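You operate a simulated robot arm through the tools that you are given. There is no shell and no other tool.

You are at the controls of a simulated robot arm. One attempt, no reset.

TASK
Squeeze the lime half into the small glass.
Fine: leave its peel in the orange dish; lift the lever again; no juice on the counter; the glass stays under the spout.

It is judged by the outcome, as a careful person would: the job done as asked, and still so three seconds after it is handed in. It fails if anything else is knocked over, pushed out of place, dropped, spilled or broken.

THE ROBOT
A 7-joint arm with a two-finger parallel gripper, fixed in place. Base frame: the origin is on the floor under the middle of its stand, x ahead of it, y to its left, z up; the work surface is at about z = 0.81. Readings come in m, rad, newtons and seconds.
With the tool pointing down near the work surface it reaches from about 0.24 to 0.7 m from the base axis. Its first joint turns from -2.897 to 2.897 rad. Payload 1.57 kg.
The tool frame sits at the grasp point between the pads (the TCP): z along the fingers, y along the line on which they close. The tips reach 0.03 m beyond it. Largest opening 0.08 m; finger width 0.017, thickness 0.012; the body of the gripper, 0.04 by 0.082 m, starts 0.08 m behind the TCP.
Orientation is that of the tool frame in the base frame, as a unit quaternion [x, y, z, w]. With the fingers straight down and closing along the base's y, the tool's x points along the base's -x, its y along +y and its z along -z.

THE INTERFACE
- The arm moves only by the tool drive_tool. Its argument "commands" is a list of rows, each a list of 7 numbers: the turn, a rotation vector about the tool's x, y, z in rad, then the shift along the tool's x, y, z in m, then the gripper command, from -1 (shut) to 1 (fully open), values between in proportion. In form: [[ax, ay, az, tx, ty, tz, gripper], ...]. A call has 1 to 20 rows; each row is the pose to reach, as a shift and turn from the pose commanded when the call began, along the tool's axes at that moment. Each row takes 0.2 s and may step no farther than 0.05 m and 0.15 rad from the row before; otherwise, or with a gripper value out of range, the whole call is refused. A pose out of reach is approached as far as the arm can. The call stops where the force on the tool passes 90 N (or 10 N more than at its start, if that is more) or the arm is blocked; 0.2 s more then pass. The fingers move at their own pace (about 0.072 m/s each) and stop on an object; they squeeze with about 41 N. The grip force told is the motor's: it shows also when the fingers shut on nothing. Time passes only in rows, and 0.2 s behind the last, so rows that repeat a pose let the fingers close. It gives the time, the measured TCP pose, the force on the tool (base axes), the opening and the grip force at its end, in the units of the frame above (readings bear some noise), with the torque about the TCP (base axes, N m) and any sound that the robot's microphone picked up, and new pictures: "show" is both (left out), scene, wrist or none.
- Cameras (640 x 400 px; columns grow to the right, rows downward): "scene" is fixed at [0.2205, 0.4994, 1.616]; the picture's right is [-0.94, -0.35, 0.00], its down [-0.19, 0.52, -0.83] and it looks along [0.29, -0.78, -0.55] (base axes); focal length 325 px, centre (320, 200). "wrist" rides on the gripper at [0.072, -0.007, -0.122] in the tool frame; the picture's right is [0.09, 1.00, 0.00], its down [-0.84, 0.08, -0.54] and it looks along [-0.54, 0.05, 0.84] (tool axes); focal length 238 px, centre (320, 200). There is no depth. A picture from a camera that has moved, and an enlarged one, comes with that camera's place and axes in the base frame and with its lens.
- slide_trunk(by): slides the trunk up (or, below 0, down) by that many m; the arm rides with it, the base frame stays. It gives what a move gives, with no picture.
- zoom(camera, box): a new picture of the part [left, top, right, bottom] of that camera's present view, enlarged. It takes no simulated time.
- finish_job(): hands the job in; it is judged then, once.

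Places have to be worked out from the pictures, the camera data and where the tool is seen. Open the gripper and draw the arm clear of the work before you hand the job in, unless the task says otherwise.

The tools are called after ">>>" by a JSON object that holds its "api" and its "payload". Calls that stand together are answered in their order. drive_tool: Moves the arm, as the interface text tells. Its arguments: {"type":"object","properties":{"commands":{"type":"array"},"show":{"type":"string","enum":["both","scene","wrist","none"]}},"required":["commands"]} The other tools are called the same way: slide_trunk (by) moves the trunk up or down; zoom (camera, box) takes an enlarged picture of a part of a camera's view; finish_job () hands the job in.

At the start:

```text
clock: 0.0
ee_pos: [0.3922, -0.1107, 1.4086]
ee_rot: [0.0, 1.0, 0.001, 0.001]
force: [0.1, 0.5, -0.9]
wrist_torque: [-0.02, 0.0, 0.02]
grip_width: 0.08
grasp_force: 0.1
trunk travel left (down, up): [-0.425, 0.055]
```

scene: 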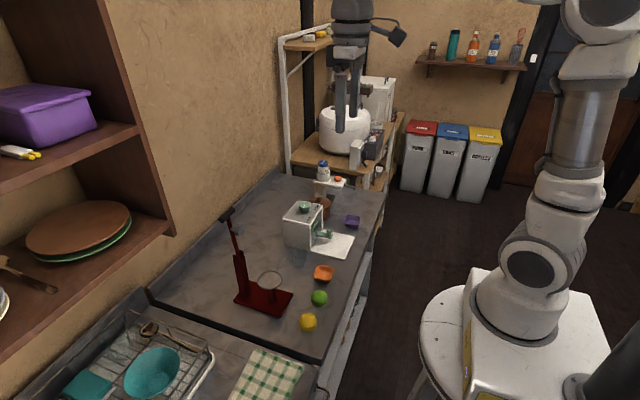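
wrist: 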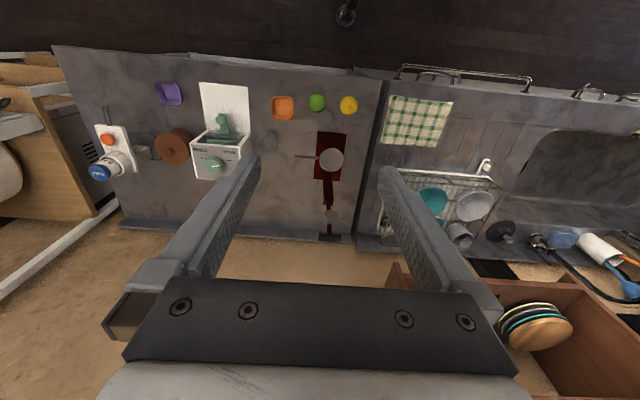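

I start by looking closer at the bench: the dark red lever press, the orange dish, the green and yellow fruits, and the glass.

>>> {"api": "zoom", "payload": {"camera": "scene", "box": [200, 180, 400, 340]}}

>>> {"api": "zoom", "payload": {"camera": "wrist", "box": [240, 60, 400, 260]}}

>>> {"api": "zoom", "payload": {"camera": "scene", "box": [210, 200, 340, 330]}}

```text
2.50 times, centred on (300, 260) of scene
camera zoom: at [0.2205, 0.4994, 1.616], right [-0.94, -0.35, 0.0], down [-0.19, 0.52, -0.83], along [0.29, -0.78, -0.55], focal length 813 px, centre (370, 50)
```

zoom: 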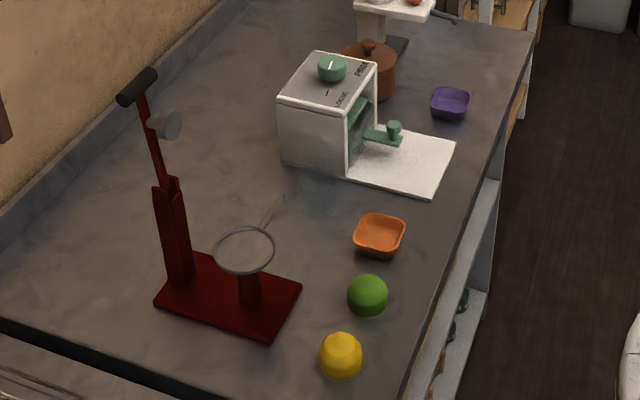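

```text
2.00 times, centred on (320, 160) of wrist
camera zoom: at [0.3195, -0.1172, 1.5301], right [-0.09, 1.0, 0.0], down [0.84, 0.08, 0.54], along [0.54, 0.05, -0.84], focal length 477 px, centre (320, 280)
```

zoom: 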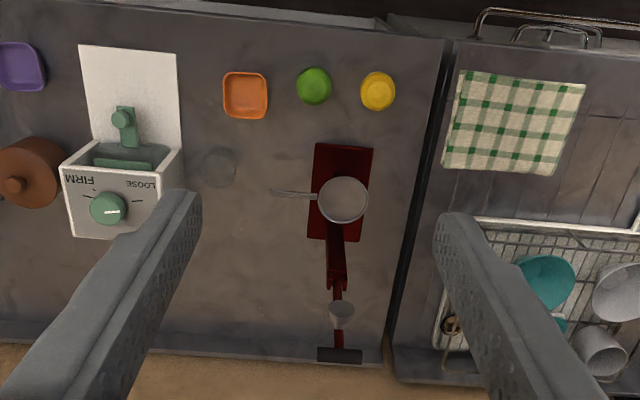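

```text
3.08 times, centred on (275, 265) of scene
camera zoom: at [0.2205, 0.4994, 1.616], right [-0.94, -0.35, 0.0], down [-0.19, 0.52, -0.83], along [0.29, -0.78, -0.55], focal length 1000 px, centre (458, 0)
```

zoom: 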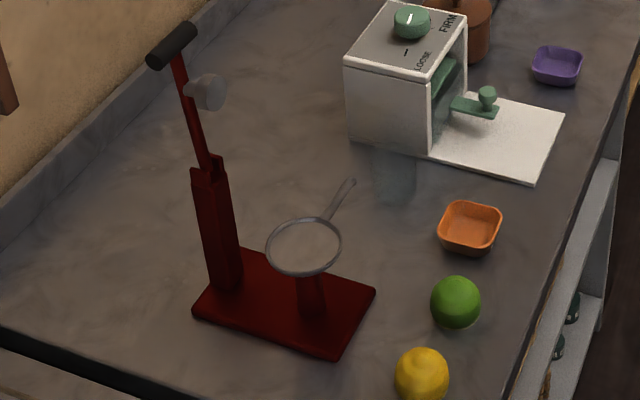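

From matching the two cameras I place these: press cup ring near (0.58, -0.062, 0.911), a thin spout tip near (0.582, -0.161, 0.902), glass near (0.576, -0.247), lime (0.452, -0.112), orange dish (0.472, -0.21), and raised lever bar (0.687, -0.06, 1.116). The glass is not under the spout yet. I lower the trunk for better reach and a closer look.

>>> {"api": "slide_trunk", "payload": {"by": -0.18}}

```text
clock: 2.0
ee_pos: [0.3922, -0.1101, 1.2274]
ee_rot: [0.0, 1.0, 0.0, 0.0]
force: [-0.4, -0.1, -0.3]
wrist_torque: [0.03, -0.02, 0.04]
grip_width: 0.08
grasp_force: 0.0
trunk travel left (down, up): [-0.245, 0.235]
```

The trunk is down 0.18 m and the TCP is at z 1.227. I lower the tool a little, staying in front of the press, to look at the spout and the glass.

>>> {"api": "drive_tool", "payload": {"commands": [[0, 0, 0, 0, -0.03, 0.04, 1], [0, 0, 0, 0, -0.06, 0.08, 1], [0, 0, 0, 0, -0.08, 0.12, 1], [0, 0, 0, 0, -0.08, 0.12, 1]], "show": "both"}}

```text
clock: 3.0
ee_pos: [0.3903, -0.1923, 1.1079]
ee_rot: [0.0, 1.0, 0.0, 0.0]
force: [0.0, -0.2, -0.1]
wrist_torque: [0.02, 0.0, -0.01]
grip_width: 0.0801
grasp_force: 0.0
trunk travel left (down, up): [-0.245, 0.235]
camera wrist: at [0.3178, -0.1983, 1.2298], right [-0.09, 1.0, 0.0], down [0.84, 0.08, 0.54], along [0.54, 0.05, -0.84], focal length 238 px, centre (320, 200)
```

scene: 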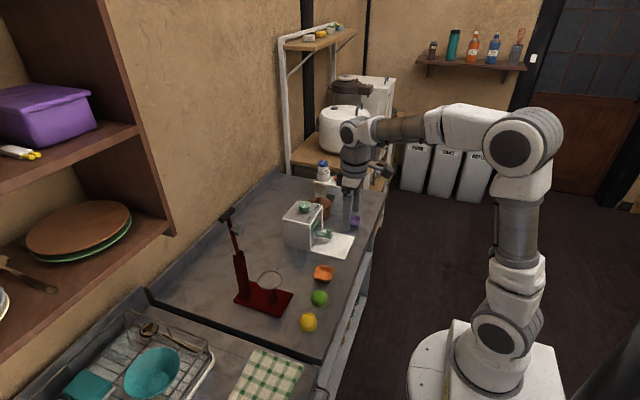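
wrist: 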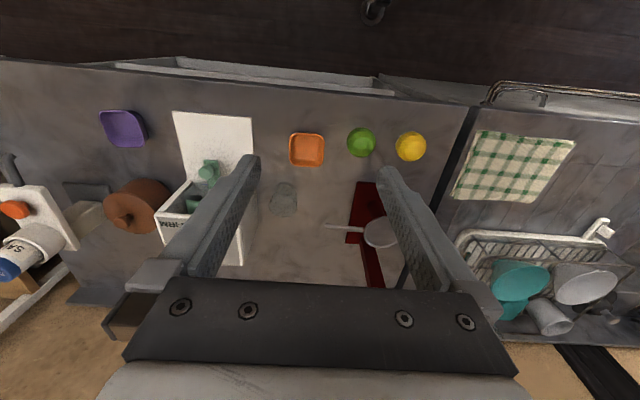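

The glass and spout now show in the wrist view; I enlarge them.

>>> {"api": "zoom", "payload": {"camera": "wrist", "box": [250, 160, 410, 260]}}

>>> {"api": "zoom", "payload": {"camera": "scene", "box": [210, 200, 350, 320]}}

>>> {"api": "zoom", "payload": {"camera": "wrist", "box": [270, 110, 450, 190]}}

```text
4.00 times, centred on (330, 210) of wrist
camera zoom: at [0.3178, -0.1983, 1.2298], right [-0.09, 1.0, 0.0], down [0.84, 0.08, 0.54], along [0.54, 0.05, -0.84], focal length 953 px, centre (280, 160)
```

zoom: 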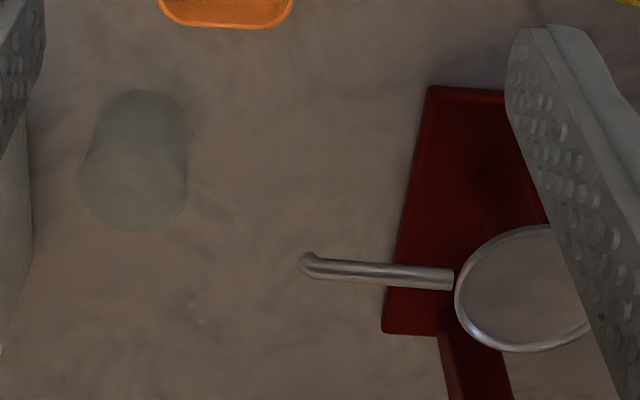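

```text
3.33 times, centred on (280, 260) of scene
camera zoom: at [0.2205, 0.4994, 1.616], right [-0.94, -0.35, 0.0], down [-0.19, 0.52, -0.83], along [0.29, -0.78, -0.55], focal length 1084 px, centre (453, 0)
```

zoom: 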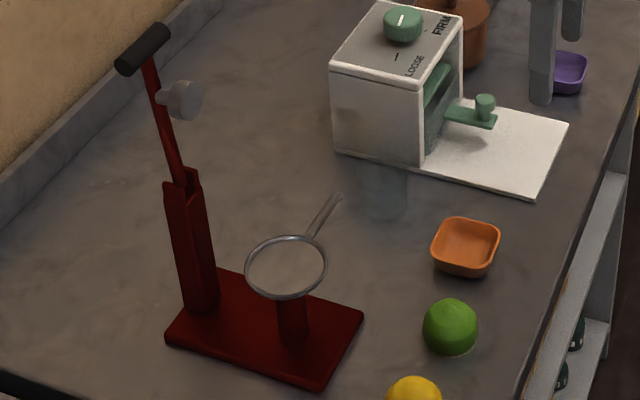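

```text
3.56 times, centred on (360, 150) of wrist
camera zoom: at [0.3178, -0.1983, 1.2298], right [-0.09, 1.0, 0.0], down [0.84, 0.08, 0.54], along [0.54, 0.05, -0.84], focal length 848 px, centre (178, 378)
```

zoom: 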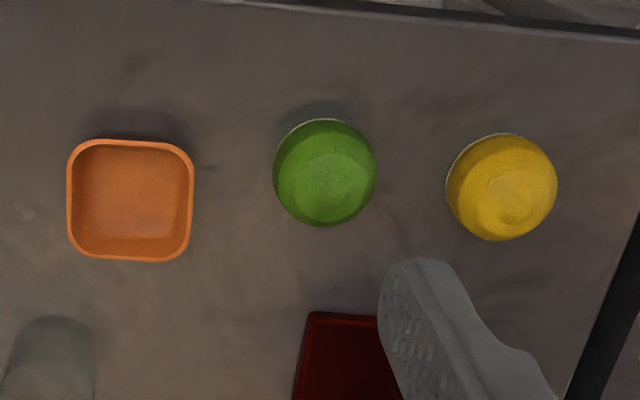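

The spout is a tube from the cup with a bent-down tip near (0.582, -0.161, 0.90). The glass is at about (0.570, -0.2445), roughly 0.05 m wide and 0.06 m tall. I turn the tool a quarter about its axis, so the fingers close along x and can straddle the spout, while moving towards the glass at a safe height.

>>> {"api": "drive_tool", "payload": {"commands": [[0, 0, 0.14, -0.007, -0.005, 0.007, 1], [0, 0, 0.28, -0.014, -0.01, 0.014, 1], [0, 0, 0.42, -0.022, -0.016, 0.021, 1], [0, 0, 0.56, -0.029, -0.021, 0.028, 1], [0, 0, 0.7, -0.036, -0.026, 0.035, 1], [0, 0, 0.84, -0.043, -0.032, 0.042, 1], [0, 0, 0.98, -0.05, -0.037, 0.05, 1], [0, 0, 1.12, -0.058, -0.042, 0.057, 1], [0, 0, 1.26, -0.065, -0.047, 0.064, 1], [0, 0, 1.4, -0.072, -0.053, 0.071, 1], [0, 0, 1.5, -0.076, -0.056, 0.075, 1], [0, 0, 1.571, -0.08, -0.058, 0.078, 1], [0, 0, 1.571, -0.08, -0.058, 0.078, 1]], "show": "both"}}

```text
clock: 5.8
ee_pos: [0.471, -0.2497, 1.0303]
ee_rot: [0.708, 0.706, 0.0, 0.0]
force: [0.6, 0.2, 0.4]
wrist_torque: [0.0, 0.01, -0.02]
grip_width: 0.0803
grasp_force: 0.1
trunk travel left (down, up): [-0.245, 0.235]
camera wrist: at [0.4645, -0.1773, 1.1529], right [1.0, 0.09, 0.0], down [0.08, -0.84, 0.54], along [0.05, -0.54, -0.84], focal length 238 px, centre (320, 200)
```

scene: 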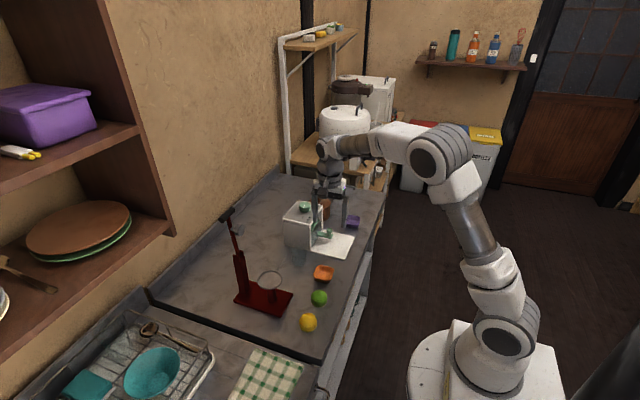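
wrist: 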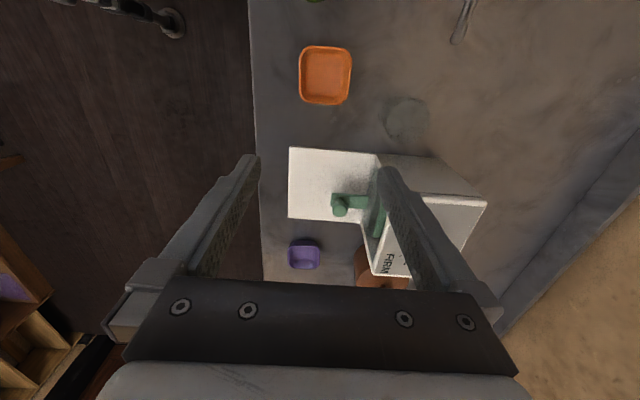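

The quarter turn worked. I enlarge the glass and spout tip from this side.

>>> {"api": "zoom", "payload": {"camera": "wrist", "box": [340, 0, 500, 200]}}

```text
2.00 times, centred on (420, 100) of wrist
camera zoom: at [0.4645, -0.1773, 1.1529], right [1.0, 0.09, 0.0], down [0.08, -0.84, 0.54], along [0.05, -0.54, -0.84], focal length 477 px, centre (120, 400)
```

zoom: 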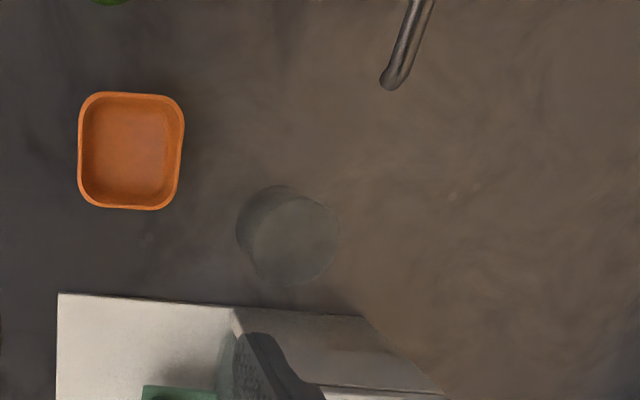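

I place the glass at (0.571, -0.242) and the spout tip at (0.583, -0.162). I move above the glass and check alignment before descending.

>>> {"api": "drive_tool", "payload": {"commands": [[0, 0, 0, 0.003, 0.035, 0.02, 1], [0, 0, 0, 0.006, 0.07, 0.05, 1], [0, 0, 0, 0.0077, 0.1, 0.08, 1], [0, 0, 0, 0.0077, 0.1, 0.08, 1]], "show": "both"}}

>>> {"api": "zoom", "payload": {"camera": "wrist", "box": [200, 0, 440, 200]}}

>>> {"api": "zoom", "payload": {"camera": "scene", "box": [230, 170, 390, 290]}}

```text
clock: 6.8
ee_pos: [0.5729, -0.2401, 0.9503]
ee_rot: [0.707, 0.707, 0.0, 0.0]
force: [-0.4, 0.1, -0.6]
wrist_torque: [-0.02, -0.02, 0.02]
grip_width: 0.0802
grasp_force: 0.1
trunk travel left (down, up): [-0.245, 0.235]
camera wrist: at [0.5653, -0.1686, 1.0724], right [1.0, 0.09, 0.0], down [0.08, -0.84, 0.54], along [0.05, -0.54, -0.84], focal length 238 px, centre (320, 200)
```

scene: 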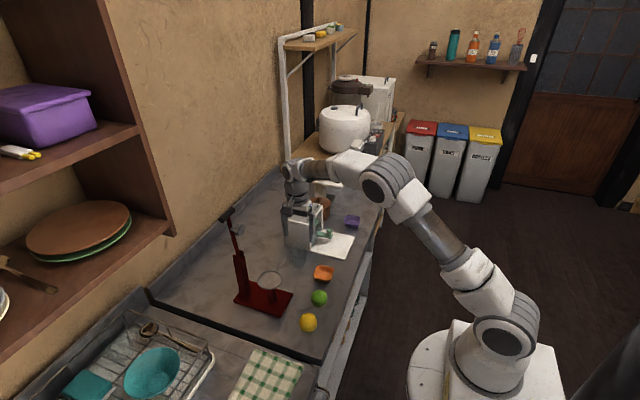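
wrist: 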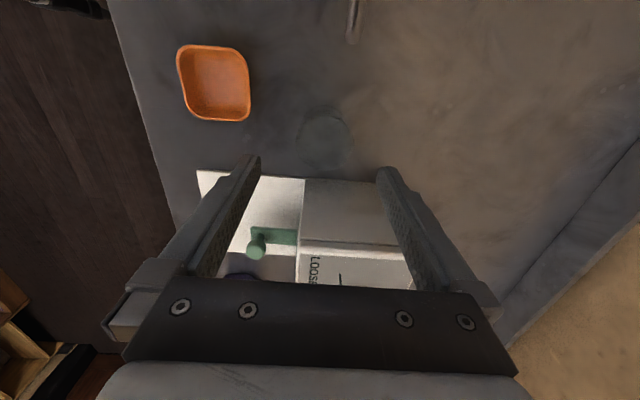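

```text
2.00 times, centred on (320, 100) of wrist
camera zoom: at [0.5653, -0.1686, 1.0724], right [1.0, 0.09, 0.0], down [0.08, -0.84, 0.54], along [0.05, -0.54, -0.84], focal length 477 px, centre (320, 400)
```

zoom: 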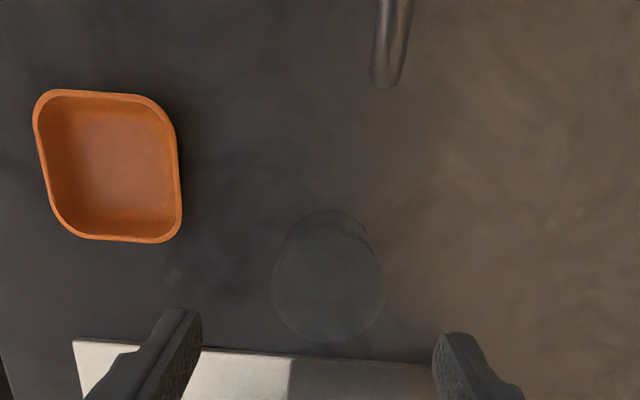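

```text
3.33 times, centred on (310, 230) of scene
camera zoom: at [0.2205, 0.4994, 1.616], right [-0.94, -0.35, 0.0], down [-0.19, 0.52, -0.83], along [0.29, -0.78, -0.55], focal length 1084 px, centre (353, 100)
```

zoom: 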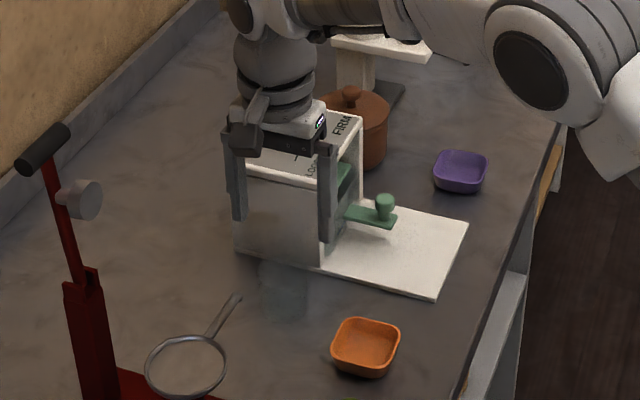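

The tool is centred over the glass within a few mm (glass top reads about (0.575, -0.239)). I descend to z 0.85 with the fingers open.

>>> {"api": "drive_tool", "payload": {"commands": [[0, 0, 0, 0.0005, 0.001, 0.03, 1], [0, 0, 0, 0.0005, 0.001, 0.06, 1], [0, 0, 0, 0.0005, 0.001, 0.085, 1], [0, 0, 0, 0.0005, 0.001, 0.1, 1], [0, 0, 0, 0.0005, 0.001, 0.1, 1]], "show": "both"}}

>>> {"api": "zoom", "payload": {"camera": "wrist", "box": [200, 0, 440, 240]}}

```text
clock: 8.0
ee_pos: [0.5728, -0.239, 0.8491]
ee_rot: [0.706, 0.708, 0.0, 0.0]
force: [0.6, 0.1, 0.2]
wrist_torque: [-0.01, 0.03, 0.0]
grip_width: 0.0803
grasp_force: 0.0
trunk travel left (down, up): [-0.245, 0.235]
camera wrist: at [0.5657, -0.1674, 0.9713], right [1.0, 0.09, 0.0], down [0.08, -0.84, 0.54], along [0.05, -0.54, -0.84], focal length 238 px, centre (320, 200)
```

scene: 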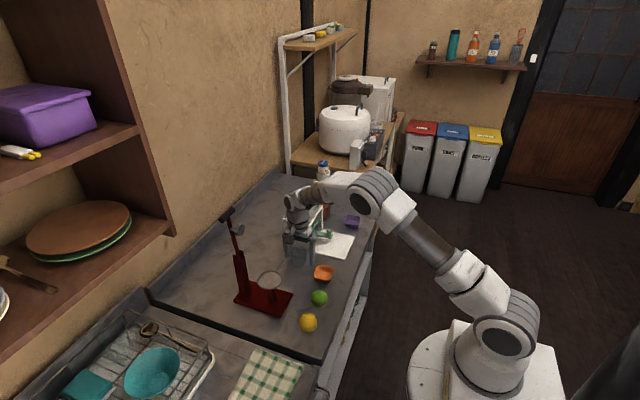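
wrist: 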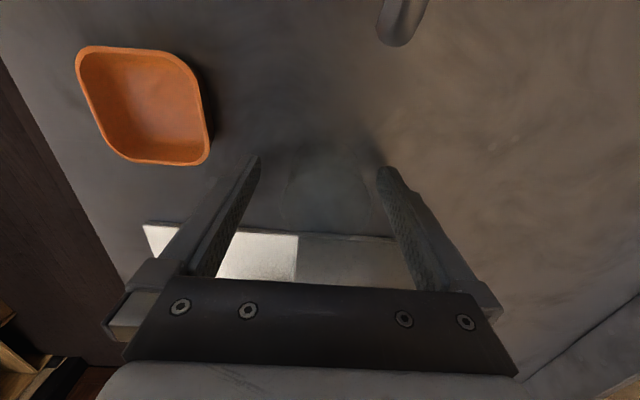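

```text
1.67 times, centred on (320, 120) of wrist
camera zoom: at [0.5657, -0.1674, 0.9713], right [1.0, 0.09, 0.0], down [0.08, -0.84, 0.54], along [0.05, -0.54, -0.84], focal length 397 px, centre (320, 333)
```

zoom: 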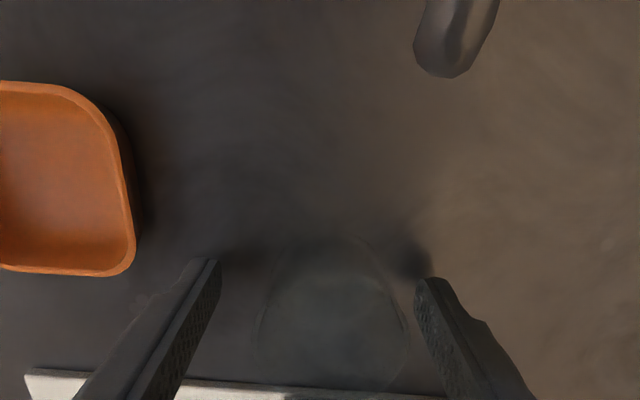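

The glass stands between the fingers. I close on it gently and read the grip.

>>> {"api": "drive_tool", "payload": {"commands": [[0, 0, 0, 0, 0, 0, 0.5], [0, 0, 0, 0, 0, 0, 0.1], [0, 0, 0, 0, 0, 0, 0.1], [0, 0, 0, 0, 0, 0, 0.1]], "show": "wrist"}}

```text
clock: 9.0
ee_pos: [0.572, -0.2399, 0.85]
ee_rot: [0.707, 0.707, 0.0, 0.0]
force: [0.3, -0.9, 0.3]
wrist_torque: [-0.01, 0.02, -0.01]
grip_width: 0.0527
grasp_force: 41.6
trunk travel left (down, up): [-0.245, 0.235]
camera wrist: at [0.5656, -0.1674, 0.9715], right [1.0, 0.09, 0.0], down [0.08, -0.84, 0.54], along [0.05, -0.54, -0.84], focal length 238 px, centre (320, 200)
```

wrist: 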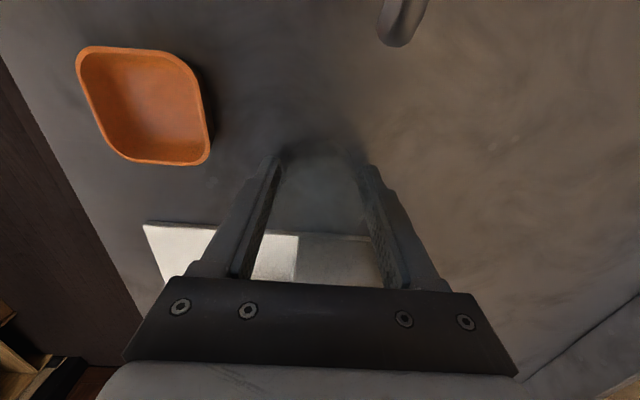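

The glass is held (0.0527 m wide, 41.6 N). I lift it just 4 mm, to stay below the spout tip, and carry it +y under the spout with the fingers straddling the tube.

>>> {"api": "drive_tool", "payload": {"commands": [[0, 0, 0, 0, 0, -0.004, 0.1], [0, 0, 0, 0.012, 0.005, -0.004, 0.1], [0, 0, 0, 0.025, 0.01, -0.004, 0.1], [0, 0, 0, 0.035, 0.012, -0.004, 0.1], [0, 0, 0, 0.045, 0.012, -0.004, 0.1], [0, 0, 0, 0.05, 0.012, -0.004, 0.1], [0, 0, 0, 0.05, 0.012, -0.004, 0.1]], "show": "both"}}

>>> {"api": "zoom", "payload": {"camera": "scene", "box": [220, 180, 360, 310]}}

```text
clock: 10.6
ee_pos: [0.5858, -0.1902, 0.8548]
ee_rot: [0.707, 0.707, 0.0, 0.0]
force: [0.1, -0.4, -0.9]
wrist_torque: [0.05, 0.0, 0.01]
grip_width: 0.0528
grasp_force: 41.2
trunk travel left (down, up): [-0.245, 0.235]
camera wrist: at [0.5784, -0.1185, 0.976], right [1.0, 0.09, 0.0], down [0.08, -0.84, 0.54], along [0.05, -0.54, -0.84], focal length 238 px, centre (320, 200)
```

scene: 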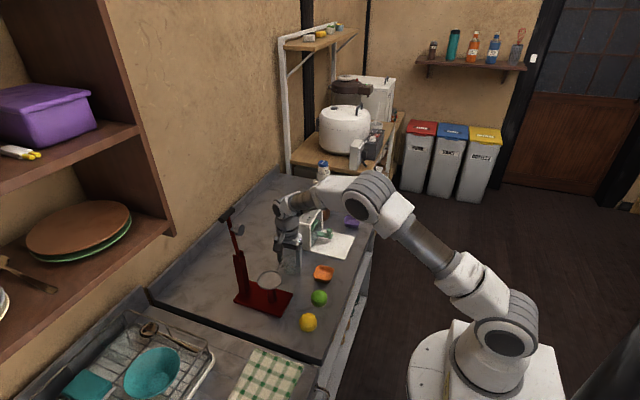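
wrist: 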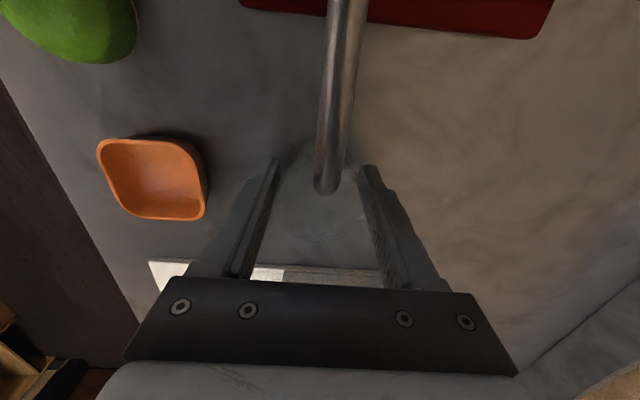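

```text
3.08 times, centred on (290, 245) of scene
camera zoom: at [0.2205, 0.4994, 1.616], right [-0.94, -0.35, 0.0], down [-0.19, 0.52, -0.83], along [0.29, -0.78, -0.55], focal length 1000 px, centre (412, 62)
```

zoom: 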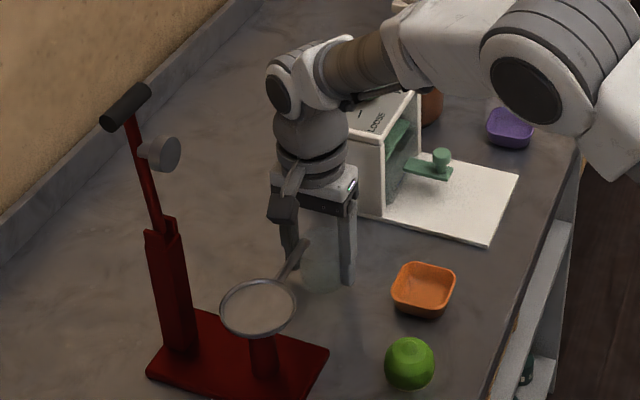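

The spout runs cleanly between the fingers. Combining views, the tip's outlet is near (0.585, -0.159, 0.895). I move the last 31 mm, then set the glass down.

>>> {"api": "drive_tool", "payload": {"commands": [[0, 0, 0, 0.012, 0, 0, 0.1], [0, 0, 0, 0.024, 0, 0, 0.1], [0, 0, 0, 0.031, -0.0005, 0, 0.1], [0, 0, 0, 0.031, -0.0005, 0, 0.1], [0, 0, 0, 0.031, -0.0005, 0.004, 0.1], [0, 0, 0, 0.031, -0.0005, 0.004, 0.1]], "show": "both"}}

>>> {"api": "zoom", "payload": {"camera": "scene", "box": [240, 210, 340, 300]}}

```text
clock: 12.0
ee_pos: [0.5855, -0.1577, 0.8495]
ee_rot: [0.707, 0.707, 0.0, 0.0]
force: [-0.1, 1.4, -0.1]
wrist_torque: [-0.03, 0.01, 0.0]
grip_width: 0.0526
grasp_force: 40.7
trunk travel left (down, up): [-0.245, 0.235]
camera wrist: at [0.5774, -0.0865, 0.9717], right [1.0, 0.09, 0.0], down [0.08, -0.84, 0.54], along [0.05, -0.54, -0.84], focal length 238 px, centre (320, 200)
```

scene: 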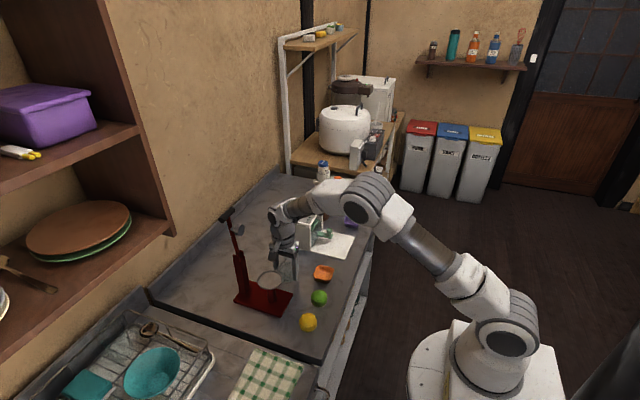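
wrist: 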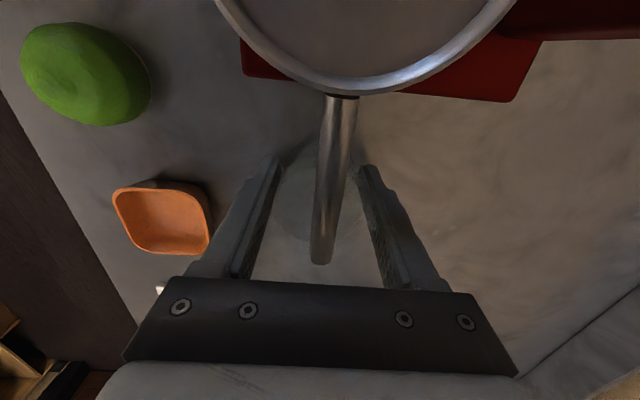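

```text
4.44 times, centred on (290, 255) of scene
camera zoom: at [0.2205, 0.4994, 1.616], right [-0.94, -0.35, 0.0], down [-0.19, 0.52, -0.83], along [0.29, -0.78, -0.55], focal length 1445 px, centre (453, -44)
```

zoom: 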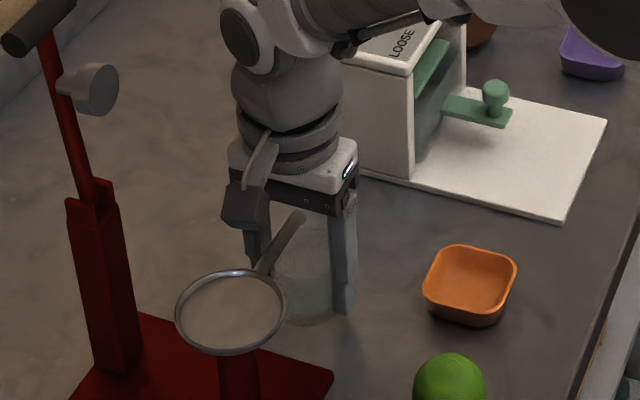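

The glass stands under the spout outlet, centred to within a few mm. I open the fingers and rise straight up.

>>> {"api": "drive_tool", "payload": {"commands": [[0, 0, 0, 0, 0, 0, 0.6], [0, 0, 0, 0, 0, 0, 1], [0, 0, 0, 0, 0, 0, 1], [0, 0, 0, 0, 0, -0.02, 1], [0, 0, 0, 0, 0, -0.05, 1], [0, 0, 0, 0, 0, -0.09, 1], [0, 0, 0, 0, 0, -0.13, 1], [0, 0, 0, 0, 0, -0.15, 1], [0, 0, 0, 0, 0, -0.15, 1]], "show": "both"}}

>>> {"api": "zoom", "payload": {"camera": "wrist", "box": [220, 0, 420, 200]}}

>>> {"api": "zoom", "payload": {"camera": "scene", "box": [240, 210, 340, 300]}}

```text
clock: 14.0
ee_pos: [0.586, -0.1605, 0.9996]
ee_rot: [0.708, 0.707, -0.001, 0.0]
force: [-0.4, 0.3, 0.2]
wrist_torque: [0.01, -0.04, 0.02]
grip_width: 0.0796
grasp_force: 0.1
trunk travel left (down, up): [-0.245, 0.235]
camera wrist: at [0.5785, -0.0873, 1.1212], right [1.0, 0.09, 0.0], down [0.08, -0.84, 0.54], along [0.05, -0.54, -0.84], focal length 238 px, centre (320, 200)
```

scene: 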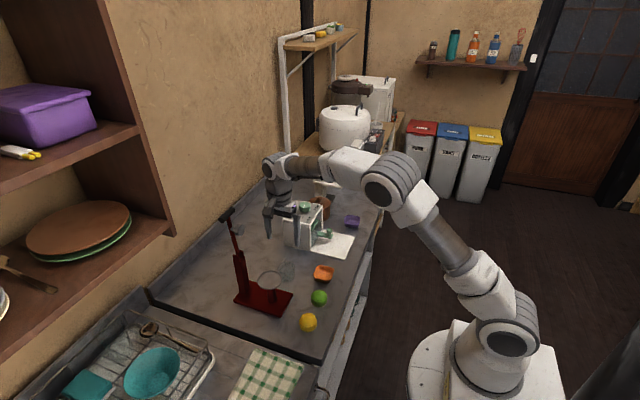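
wrist: 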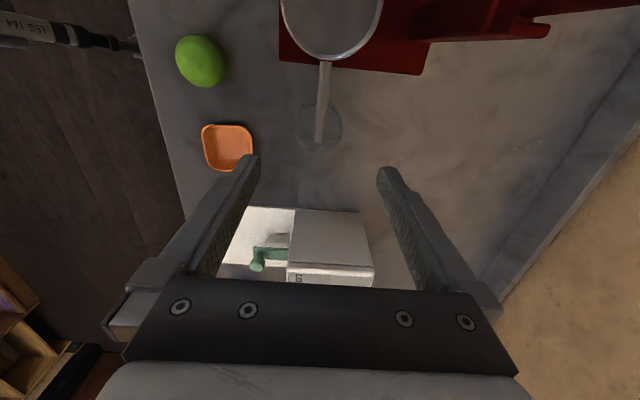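

```text
2.00 times, centred on (320, 100) of wrist
camera zoom: at [0.5785, -0.0873, 1.1212], right [1.0, 0.09, 0.0], down [0.08, -0.84, 0.54], along [0.05, -0.54, -0.84], focal length 477 px, centre (320, 400)
```

zoom: 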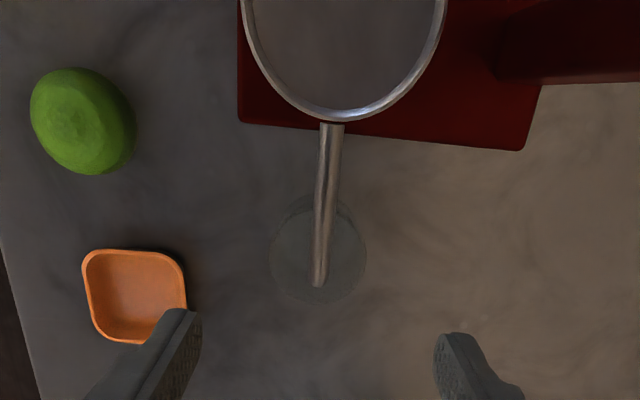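

```text
4.44 times, centred on (290, 255) of scene
camera zoom: at [0.2205, 0.4994, 1.616], right [-0.94, -0.35, 0.0], down [-0.19, 0.52, -0.83], along [0.29, -0.78, -0.55], focal length 1445 px, centre (453, -44)
```

zoom: 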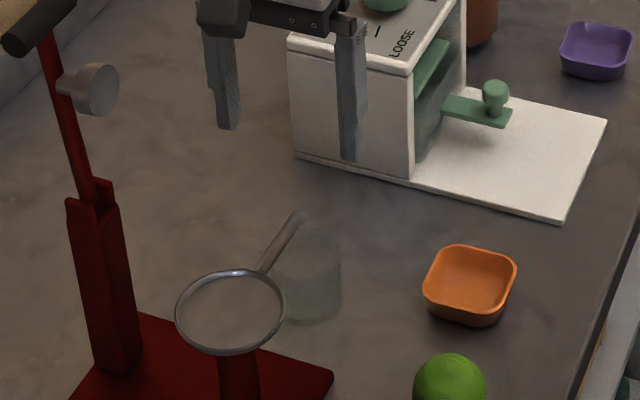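

The glass stayed upright at about (0.584, -0.160). I zoom tightly to verify the outlet lies well inside its rim.

>>> {"api": "zoom", "payload": {"camera": "scene", "box": [275, 245, 325, 285]}}

>>> {"api": "zoom", "payload": {"camera": "wrist", "box": [280, 50, 360, 170]}}

```text
10.00 times, centred on (300, 265) of scene
camera zoom: at [0.2205, 0.4994, 1.616], right [-0.94, -0.35, 0.0], down [-0.19, 0.52, -0.83], along [0.29, -0.78, -0.55], focal length 3250 px, centre (520, -450)
```

zoom: 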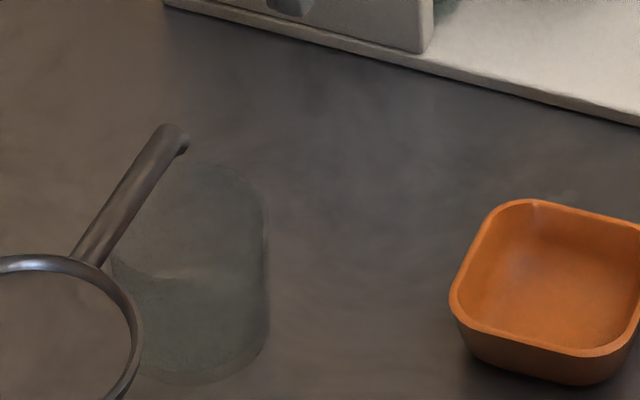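

```text
3.33 times, centred on (320, 110) of wrist
camera zoom: at [0.5785, -0.0873, 1.1212], right [1.0, 0.09, 0.0], down [0.08, -0.84, 0.54], along [0.05, -0.54, -0.84], focal length 794 px, centre (320, 500)
```

zoom: 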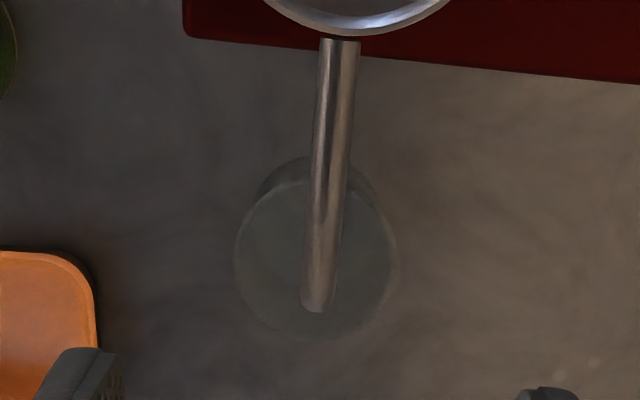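

The outlet is about 2 mm off the rim's centre, which is well inside it. Next I look into the press cup before fetching the lime.

>>> {"api": "zoom", "payload": {"camera": "wrist", "box": [260, 0, 440, 80]}}

>>> {"api": "zoom", "payload": {"camera": "scene", "box": [215, 200, 300, 320]}}

```text
3.56 times, centred on (350, 40) of wrist
camera zoom: at [0.5785, -0.0873, 1.1212], right [1.0, 0.09, 0.0], down [0.08, -0.84, 0.54], along [0.05, -0.54, -0.84], focal length 848 px, centre (213, 769)
```

zoom: 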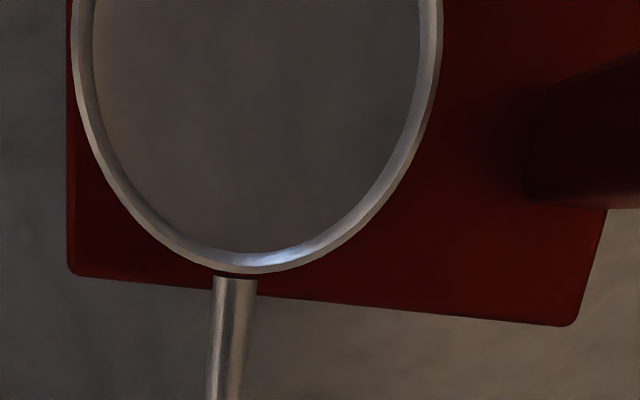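

```text
3.33 times, centred on (258, 260) of scene
camera zoom: at [0.2205, 0.4994, 1.616], right [-0.94, -0.35, 0.0], down [-0.19, 0.52, -0.83], along [0.29, -0.78, -0.55], focal length 1084 px, centre (528, 0)
```

zoom: 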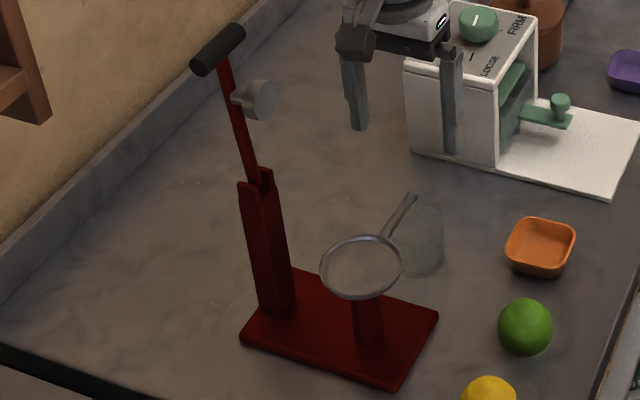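

The cup is a shallow grey dish with a thin rim, about 0.061 m inside, so I will release the lime with the fingertips just above the rim. I back off and turn the tool back, to hover over the lime with the fingers closing along y.

>>> {"api": "drive_tool", "payload": {"commands": [[0, 0, -0.13, 0.003, -0.012, 0, 1], [0, 0, -0.26, 0.007, -0.025, 0, 1], [0, 0, -0.39, 0.011, -0.038, 0, 1], [0, 0, -0.52, 0.015, -0.05, 0, 1], [0, 0, -0.65, 0.019, -0.062, 0, 1], [0, 0, -0.79, 0.023, -0.075, 0, 1], [0, 0, -0.93, 0.028, -0.088, 0, 1], [0, 0, -1.07, 0.033, -0.1, 0, 1], [0, 0, -1.21, 0.038, -0.115, 0, 0.7], [0, 0, -1.35, 0.043, -0.13, 0, 0.7], [0, 0, -1.48, 0.047, -0.145, 0, 0.7], [0, 0, -1.571, 0.049, -0.151, 0, 0.7], [0, 0, -1.571, 0.049, -0.151, 0, 0.7]], "show": "both"}}

>>> {"api": "zoom", "payload": {"camera": "wrist", "box": [220, 0, 420, 200]}}

```text
clock: 16.8
ee_pos: [0.4327, -0.1105, 0.9987]
ee_rot: [-0.001, 1.0, 0.0, 0.0]
force: [0.0, 0.2, -0.4]
wrist_torque: [0.01, -0.01, 0.0]
grip_width: 0.0679
grasp_force: 0.1
trunk travel left (down, up): [-0.245, 0.235]
camera wrist: at [0.3608, -0.1173, 1.122], right [-0.09, 1.0, 0.0], down [0.84, 0.08, 0.54], along [0.54, 0.05, -0.84], focal length 238 px, centre (320, 200)
```

scene: 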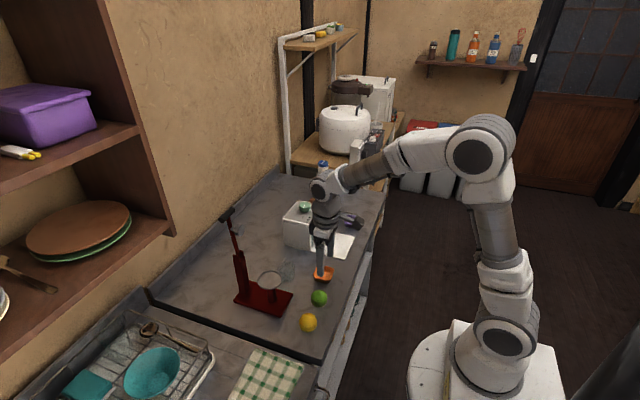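
wrist: 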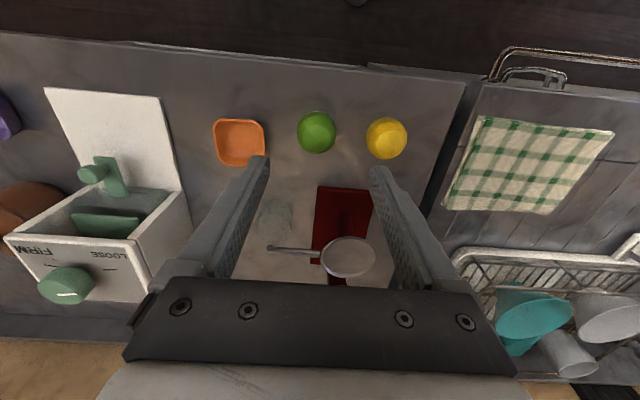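

```text
2.00 times, centred on (320, 100) of wrist
camera zoom: at [0.3608, -0.1173, 1.122], right [-0.09, 1.0, 0.0], down [0.84, 0.08, 0.54], along [0.54, 0.05, -0.84], focal length 477 px, centre (320, 400)
```

zoom: 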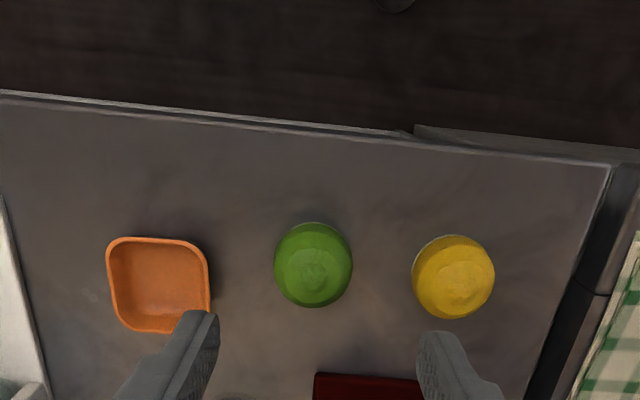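

The lime reads as centred at (0.4516, -0.1135), about 0.049 m across. I tilt the tool 0.3 rad so the hand leans back from the lever later, and lower to just above the lime.

>>> {"api": "drive_tool", "payload": {"commands": [[0, -0.1, 0, -0.004, -0.001, 0.03, 0.7], [0, -0.2, 0, -0.008, -0.002, 0.06, 0.7], [0, -0.3, 0, -0.0108, -0.003, 0.09, 0.7], [0, -0.3, 0, -0.0108, -0.003, 0.1, 0.7], [0, -0.3, 0, -0.0108, -0.003, 0.1, 0.7]], "show": "both"}}

>>> {"api": "zoom", "payload": {"camera": "wrist", "box": [200, 60, 440, 260]}}

>>> {"api": "zoom", "payload": {"camera": "scene", "box": [260, 220, 380, 340]}}

```text
clock: 18.0
ee_pos: [0.4425, -0.1154, 0.9001]
ee_rot: [0.0, 0.989, 0.0, 0.15]
force: [0.1, 0.2, 0.0]
wrist_torque: [0.06, 0.0, -0.01]
grip_width: 0.0679
grasp_force: 0.0
trunk travel left (down, up): [-0.245, 0.235]
camera wrist: at [0.3375, -0.121, 0.9953], right [-0.09, 1.0, -0.03], down [0.64, 0.08, 0.77], along [0.76, 0.05, -0.64], focal length 238 px, centre (320, 200)
```

scene: 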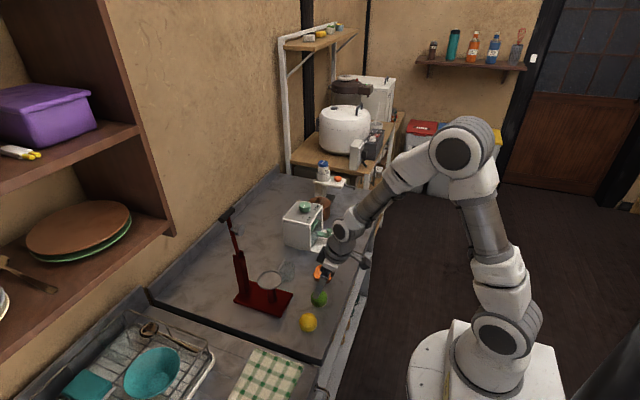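
wrist: 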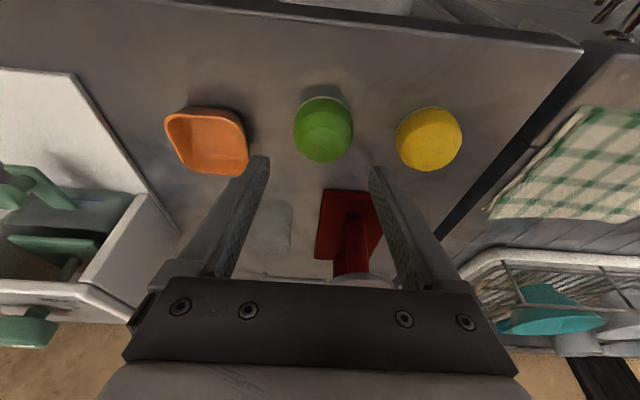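

```text
2.00 times, centred on (320, 160) of wrist
camera zoom: at [0.3375, -0.121, 0.9953], right [-0.09, 1.0, -0.03], down [0.64, 0.08, 0.77], along [0.76, 0.05, -0.64], focal length 477 px, centre (320, 280)
```

zoom: 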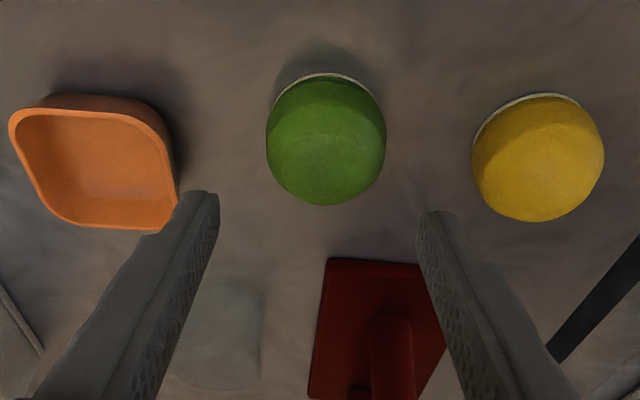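

```text
3.33 times, centred on (320, 280) of scene
camera zoom: at [0.2205, 0.4994, 1.616], right [-0.94, -0.35, 0.0], down [-0.19, 0.52, -0.83], along [0.29, -0.78, -0.55], focal length 1084 px, centre (320, -67)
```

zoom: 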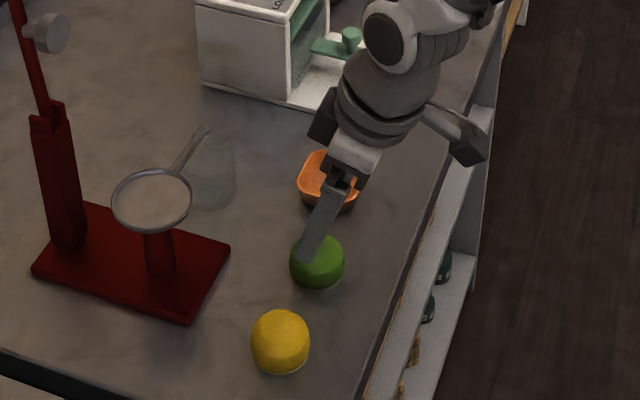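

The lime half sits cut side down between the finger lines. I descend straight down 54 mm to put the tips about 5 mm above the counter, then close.

>>> {"api": "drive_tool", "payload": {"commands": [[0, 0, 0, 0.005, 0.001, 0.018, 0.7], [0, 0, 0, 0.01, 0.001, 0.035, 0.7], [0, 0, 0, 0.015, 0.001, 0.052, 0.7], [0, 0, 0, 0.015, 0.001, 0.052, 0.7]], "show": "both"}}

>>> {"api": "zoom", "payload": {"camera": "wrist", "box": [200, 60, 440, 260]}}

>>> {"api": "zoom", "payload": {"camera": "scene", "box": [280, 250, 360, 330]}}

```text
clock: 19.0
ee_pos: [0.4454, -0.1119, 0.8461]
ee_rot: [0.0, 0.989, -0.001, 0.149]
force: [0.2, 0.4, -0.1]
wrist_torque: [0.0, 0.01, -0.03]
grip_width: 0.0682
grasp_force: 0.0
trunk travel left (down, up): [-0.245, 0.235]
camera wrist: at [0.3395, -0.1196, 0.9411], right [-0.09, 1.0, -0.03], down [0.64, 0.08, 0.77], along [0.76, 0.05, -0.64], focal length 238 px, centre (320, 200)
```

scene: 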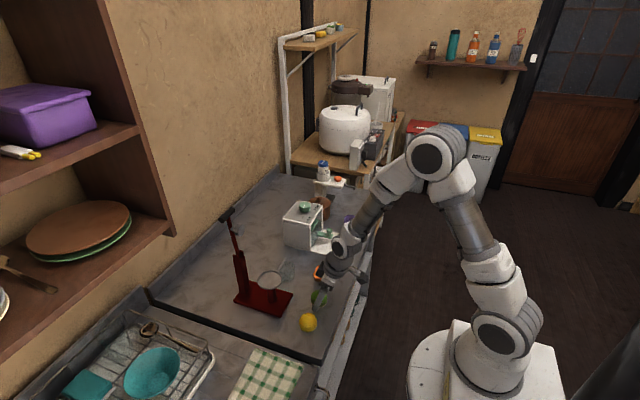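
wrist: 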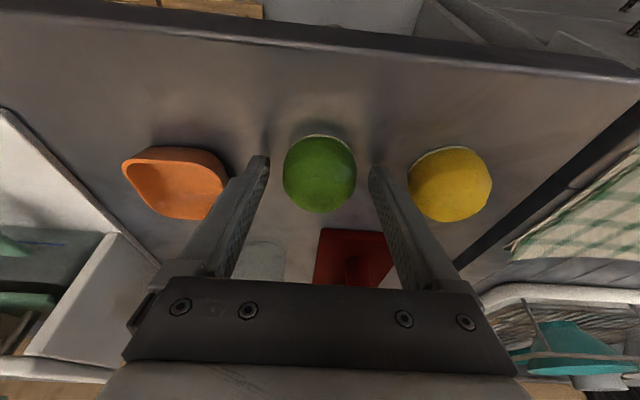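

```text
2.00 times, centred on (320, 160) of wrist
camera zoom: at [0.3395, -0.1196, 0.9411], right [-0.09, 1.0, -0.03], down [0.64, 0.08, 0.77], along [0.76, 0.05, -0.64], focal length 477 px, centre (320, 280)
```

zoom: 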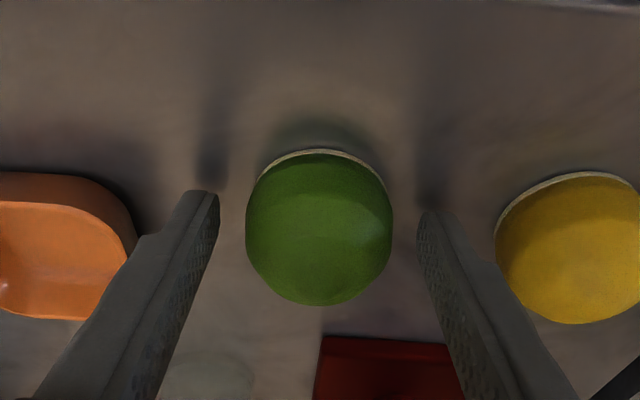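

```text
5.00 times, centred on (320, 290) of scene
camera zoom: at [0.2205, 0.4994, 1.616], right [-0.94, -0.35, 0.0], down [-0.19, 0.52, -0.83], along [0.29, -0.78, -0.55], focal length 1625 px, centre (320, -250)
```

zoom: 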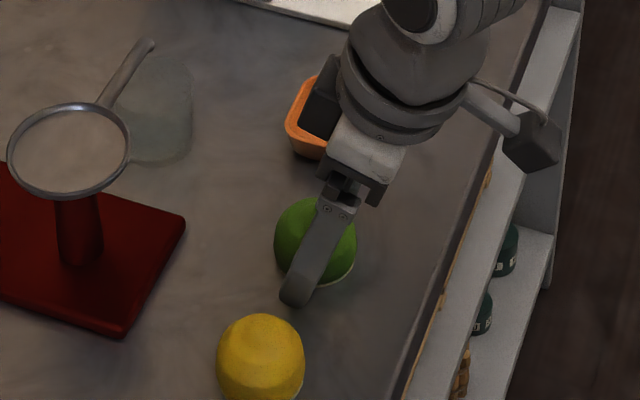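

The fingertips bracket the lime near its base and its centre lines up with them (x about 0.4537). I close on it.

>>> {"api": "drive_tool", "payload": {"commands": [[0, 0, 0, 0, 0, 0, 0.3], [0, 0, 0, 0, 0, 0, 0.0], [0, 0, 0, 0, 0, 0, 0.0], [0, 0, 0, 0, 0, 0, 0.0]], "show": "wrist"}}

```text
clock: 20.0
ee_pos: [0.4445, -0.1127, 0.8461]
ee_rot: [0.0, 0.989, 0.0, 0.149]
force: [0.5, -0.4, 0.2]
wrist_torque: [-0.02, 0.02, -0.02]
grip_width: 0.0488
grasp_force: 41.3
trunk travel left (down, up): [-0.245, 0.235]
camera wrist: at [0.3395, -0.1196, 0.9414], right [-0.09, 1.0, -0.03], down [0.64, 0.08, 0.77], along [0.76, 0.05, -0.64], focal length 238 px, centre (320, 200)
```

wrist: 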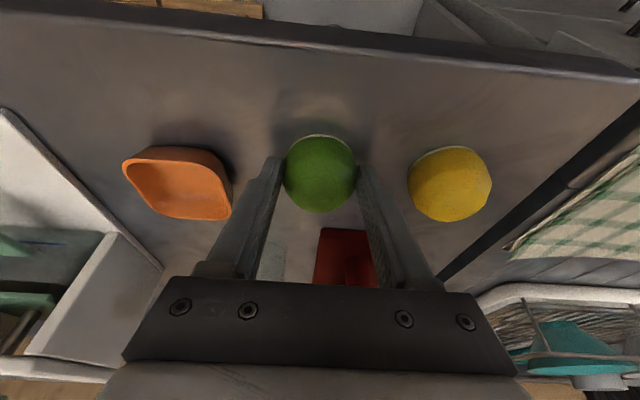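

The lime is held (0.0488 m, 41 N). I lift it and carry it most of the way towards the cup, well above the rim.

>>> {"api": "drive_tool", "payload": {"commands": [[0, 0, 0, -0.0118, 0, -0.0382, 0.0], [0, 0, 0, -0.0251, 0, -0.0812, 0.0], [0, 0, 0, -0.0384, 0, -0.1242, 0.0], [0, 0, 0, -0.0605, 0.008, -0.1278, 0.0], [0, 0, 0, -0.0939, 0.022, -0.1174, 0.0], [0, 0, 0, -0.1274, 0.036, -0.1071, 0.0], [0, 0, 0, -0.1274, 0.036, -0.1071, 0.0]], "show": "both"}}

>>> {"api": "zoom", "payload": {"camera": "scene", "box": [210, 200, 340, 320]}}

>>> {"api": "zoom", "payload": {"camera": "wrist", "box": [200, 100, 440, 300]}}

```text
clock: 21.6
ee_pos: [0.5356, -0.0765, 0.9833]
ee_rot: [0.0, 0.989, 0.0, 0.15]
force: [0.1, 0.1, -0.7]
wrist_torque: [0.02, 0.02, 0.0]
grip_width: 0.0489
grasp_force: 40.9
trunk travel left (down, up): [-0.245, 0.235]
camera wrist: at [0.4302, -0.0841, 1.0788], right [-0.09, 1.0, -0.03], down [0.64, 0.08, 0.77], along [0.76, 0.05, -0.64], focal length 238 px, centre (320, 200)
```

scene: 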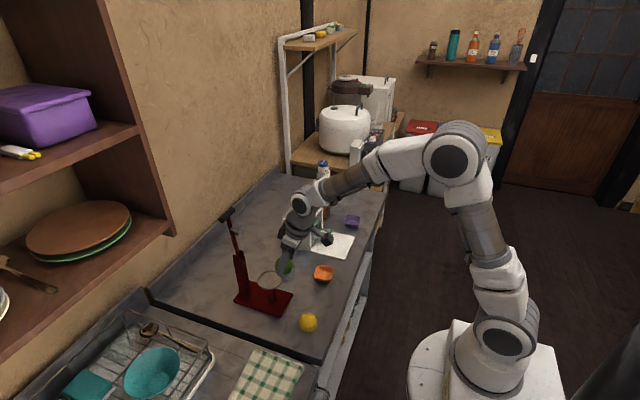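
wrist: 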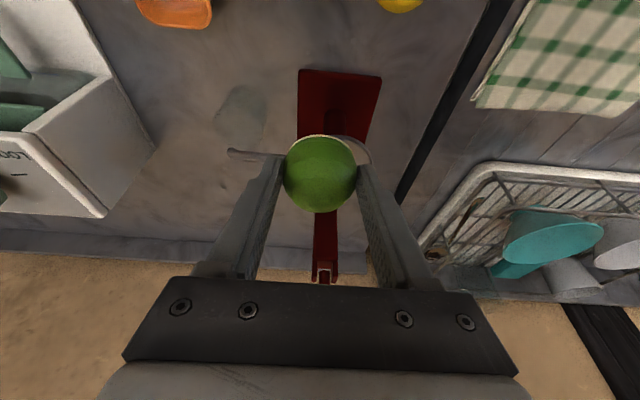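

```text
3.33 times, centred on (275, 260) of scene
camera zoom: at [0.2205, 0.4994, 1.616], right [-0.94, -0.35, 0.0], down [-0.19, 0.52, -0.83], along [0.29, -0.78, -0.55], focal length 1084 px, centre (470, 0)
```

zoom: 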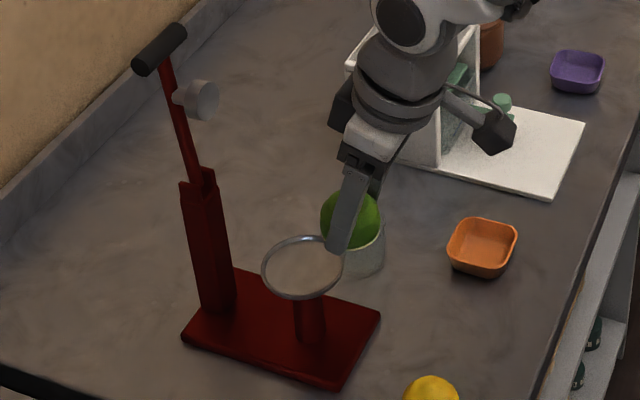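

```text
2.00 times, centred on (320, 200) of wrist
camera zoom: at [0.4302, -0.0841, 1.0788], right [-0.09, 1.0, -0.03], down [0.64, 0.08, 0.77], along [0.76, 0.05, -0.64], focal length 477 px, centre (320, 200)
```

zoom: 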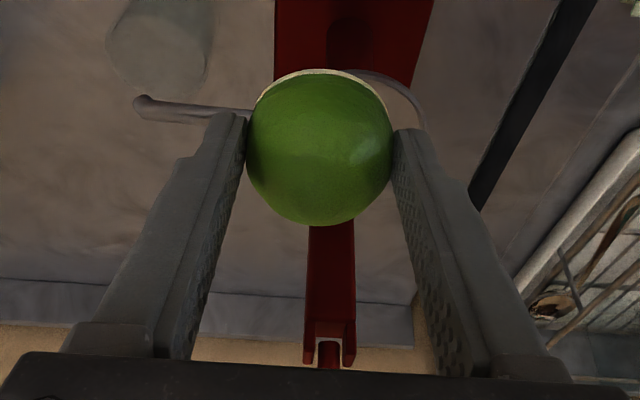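

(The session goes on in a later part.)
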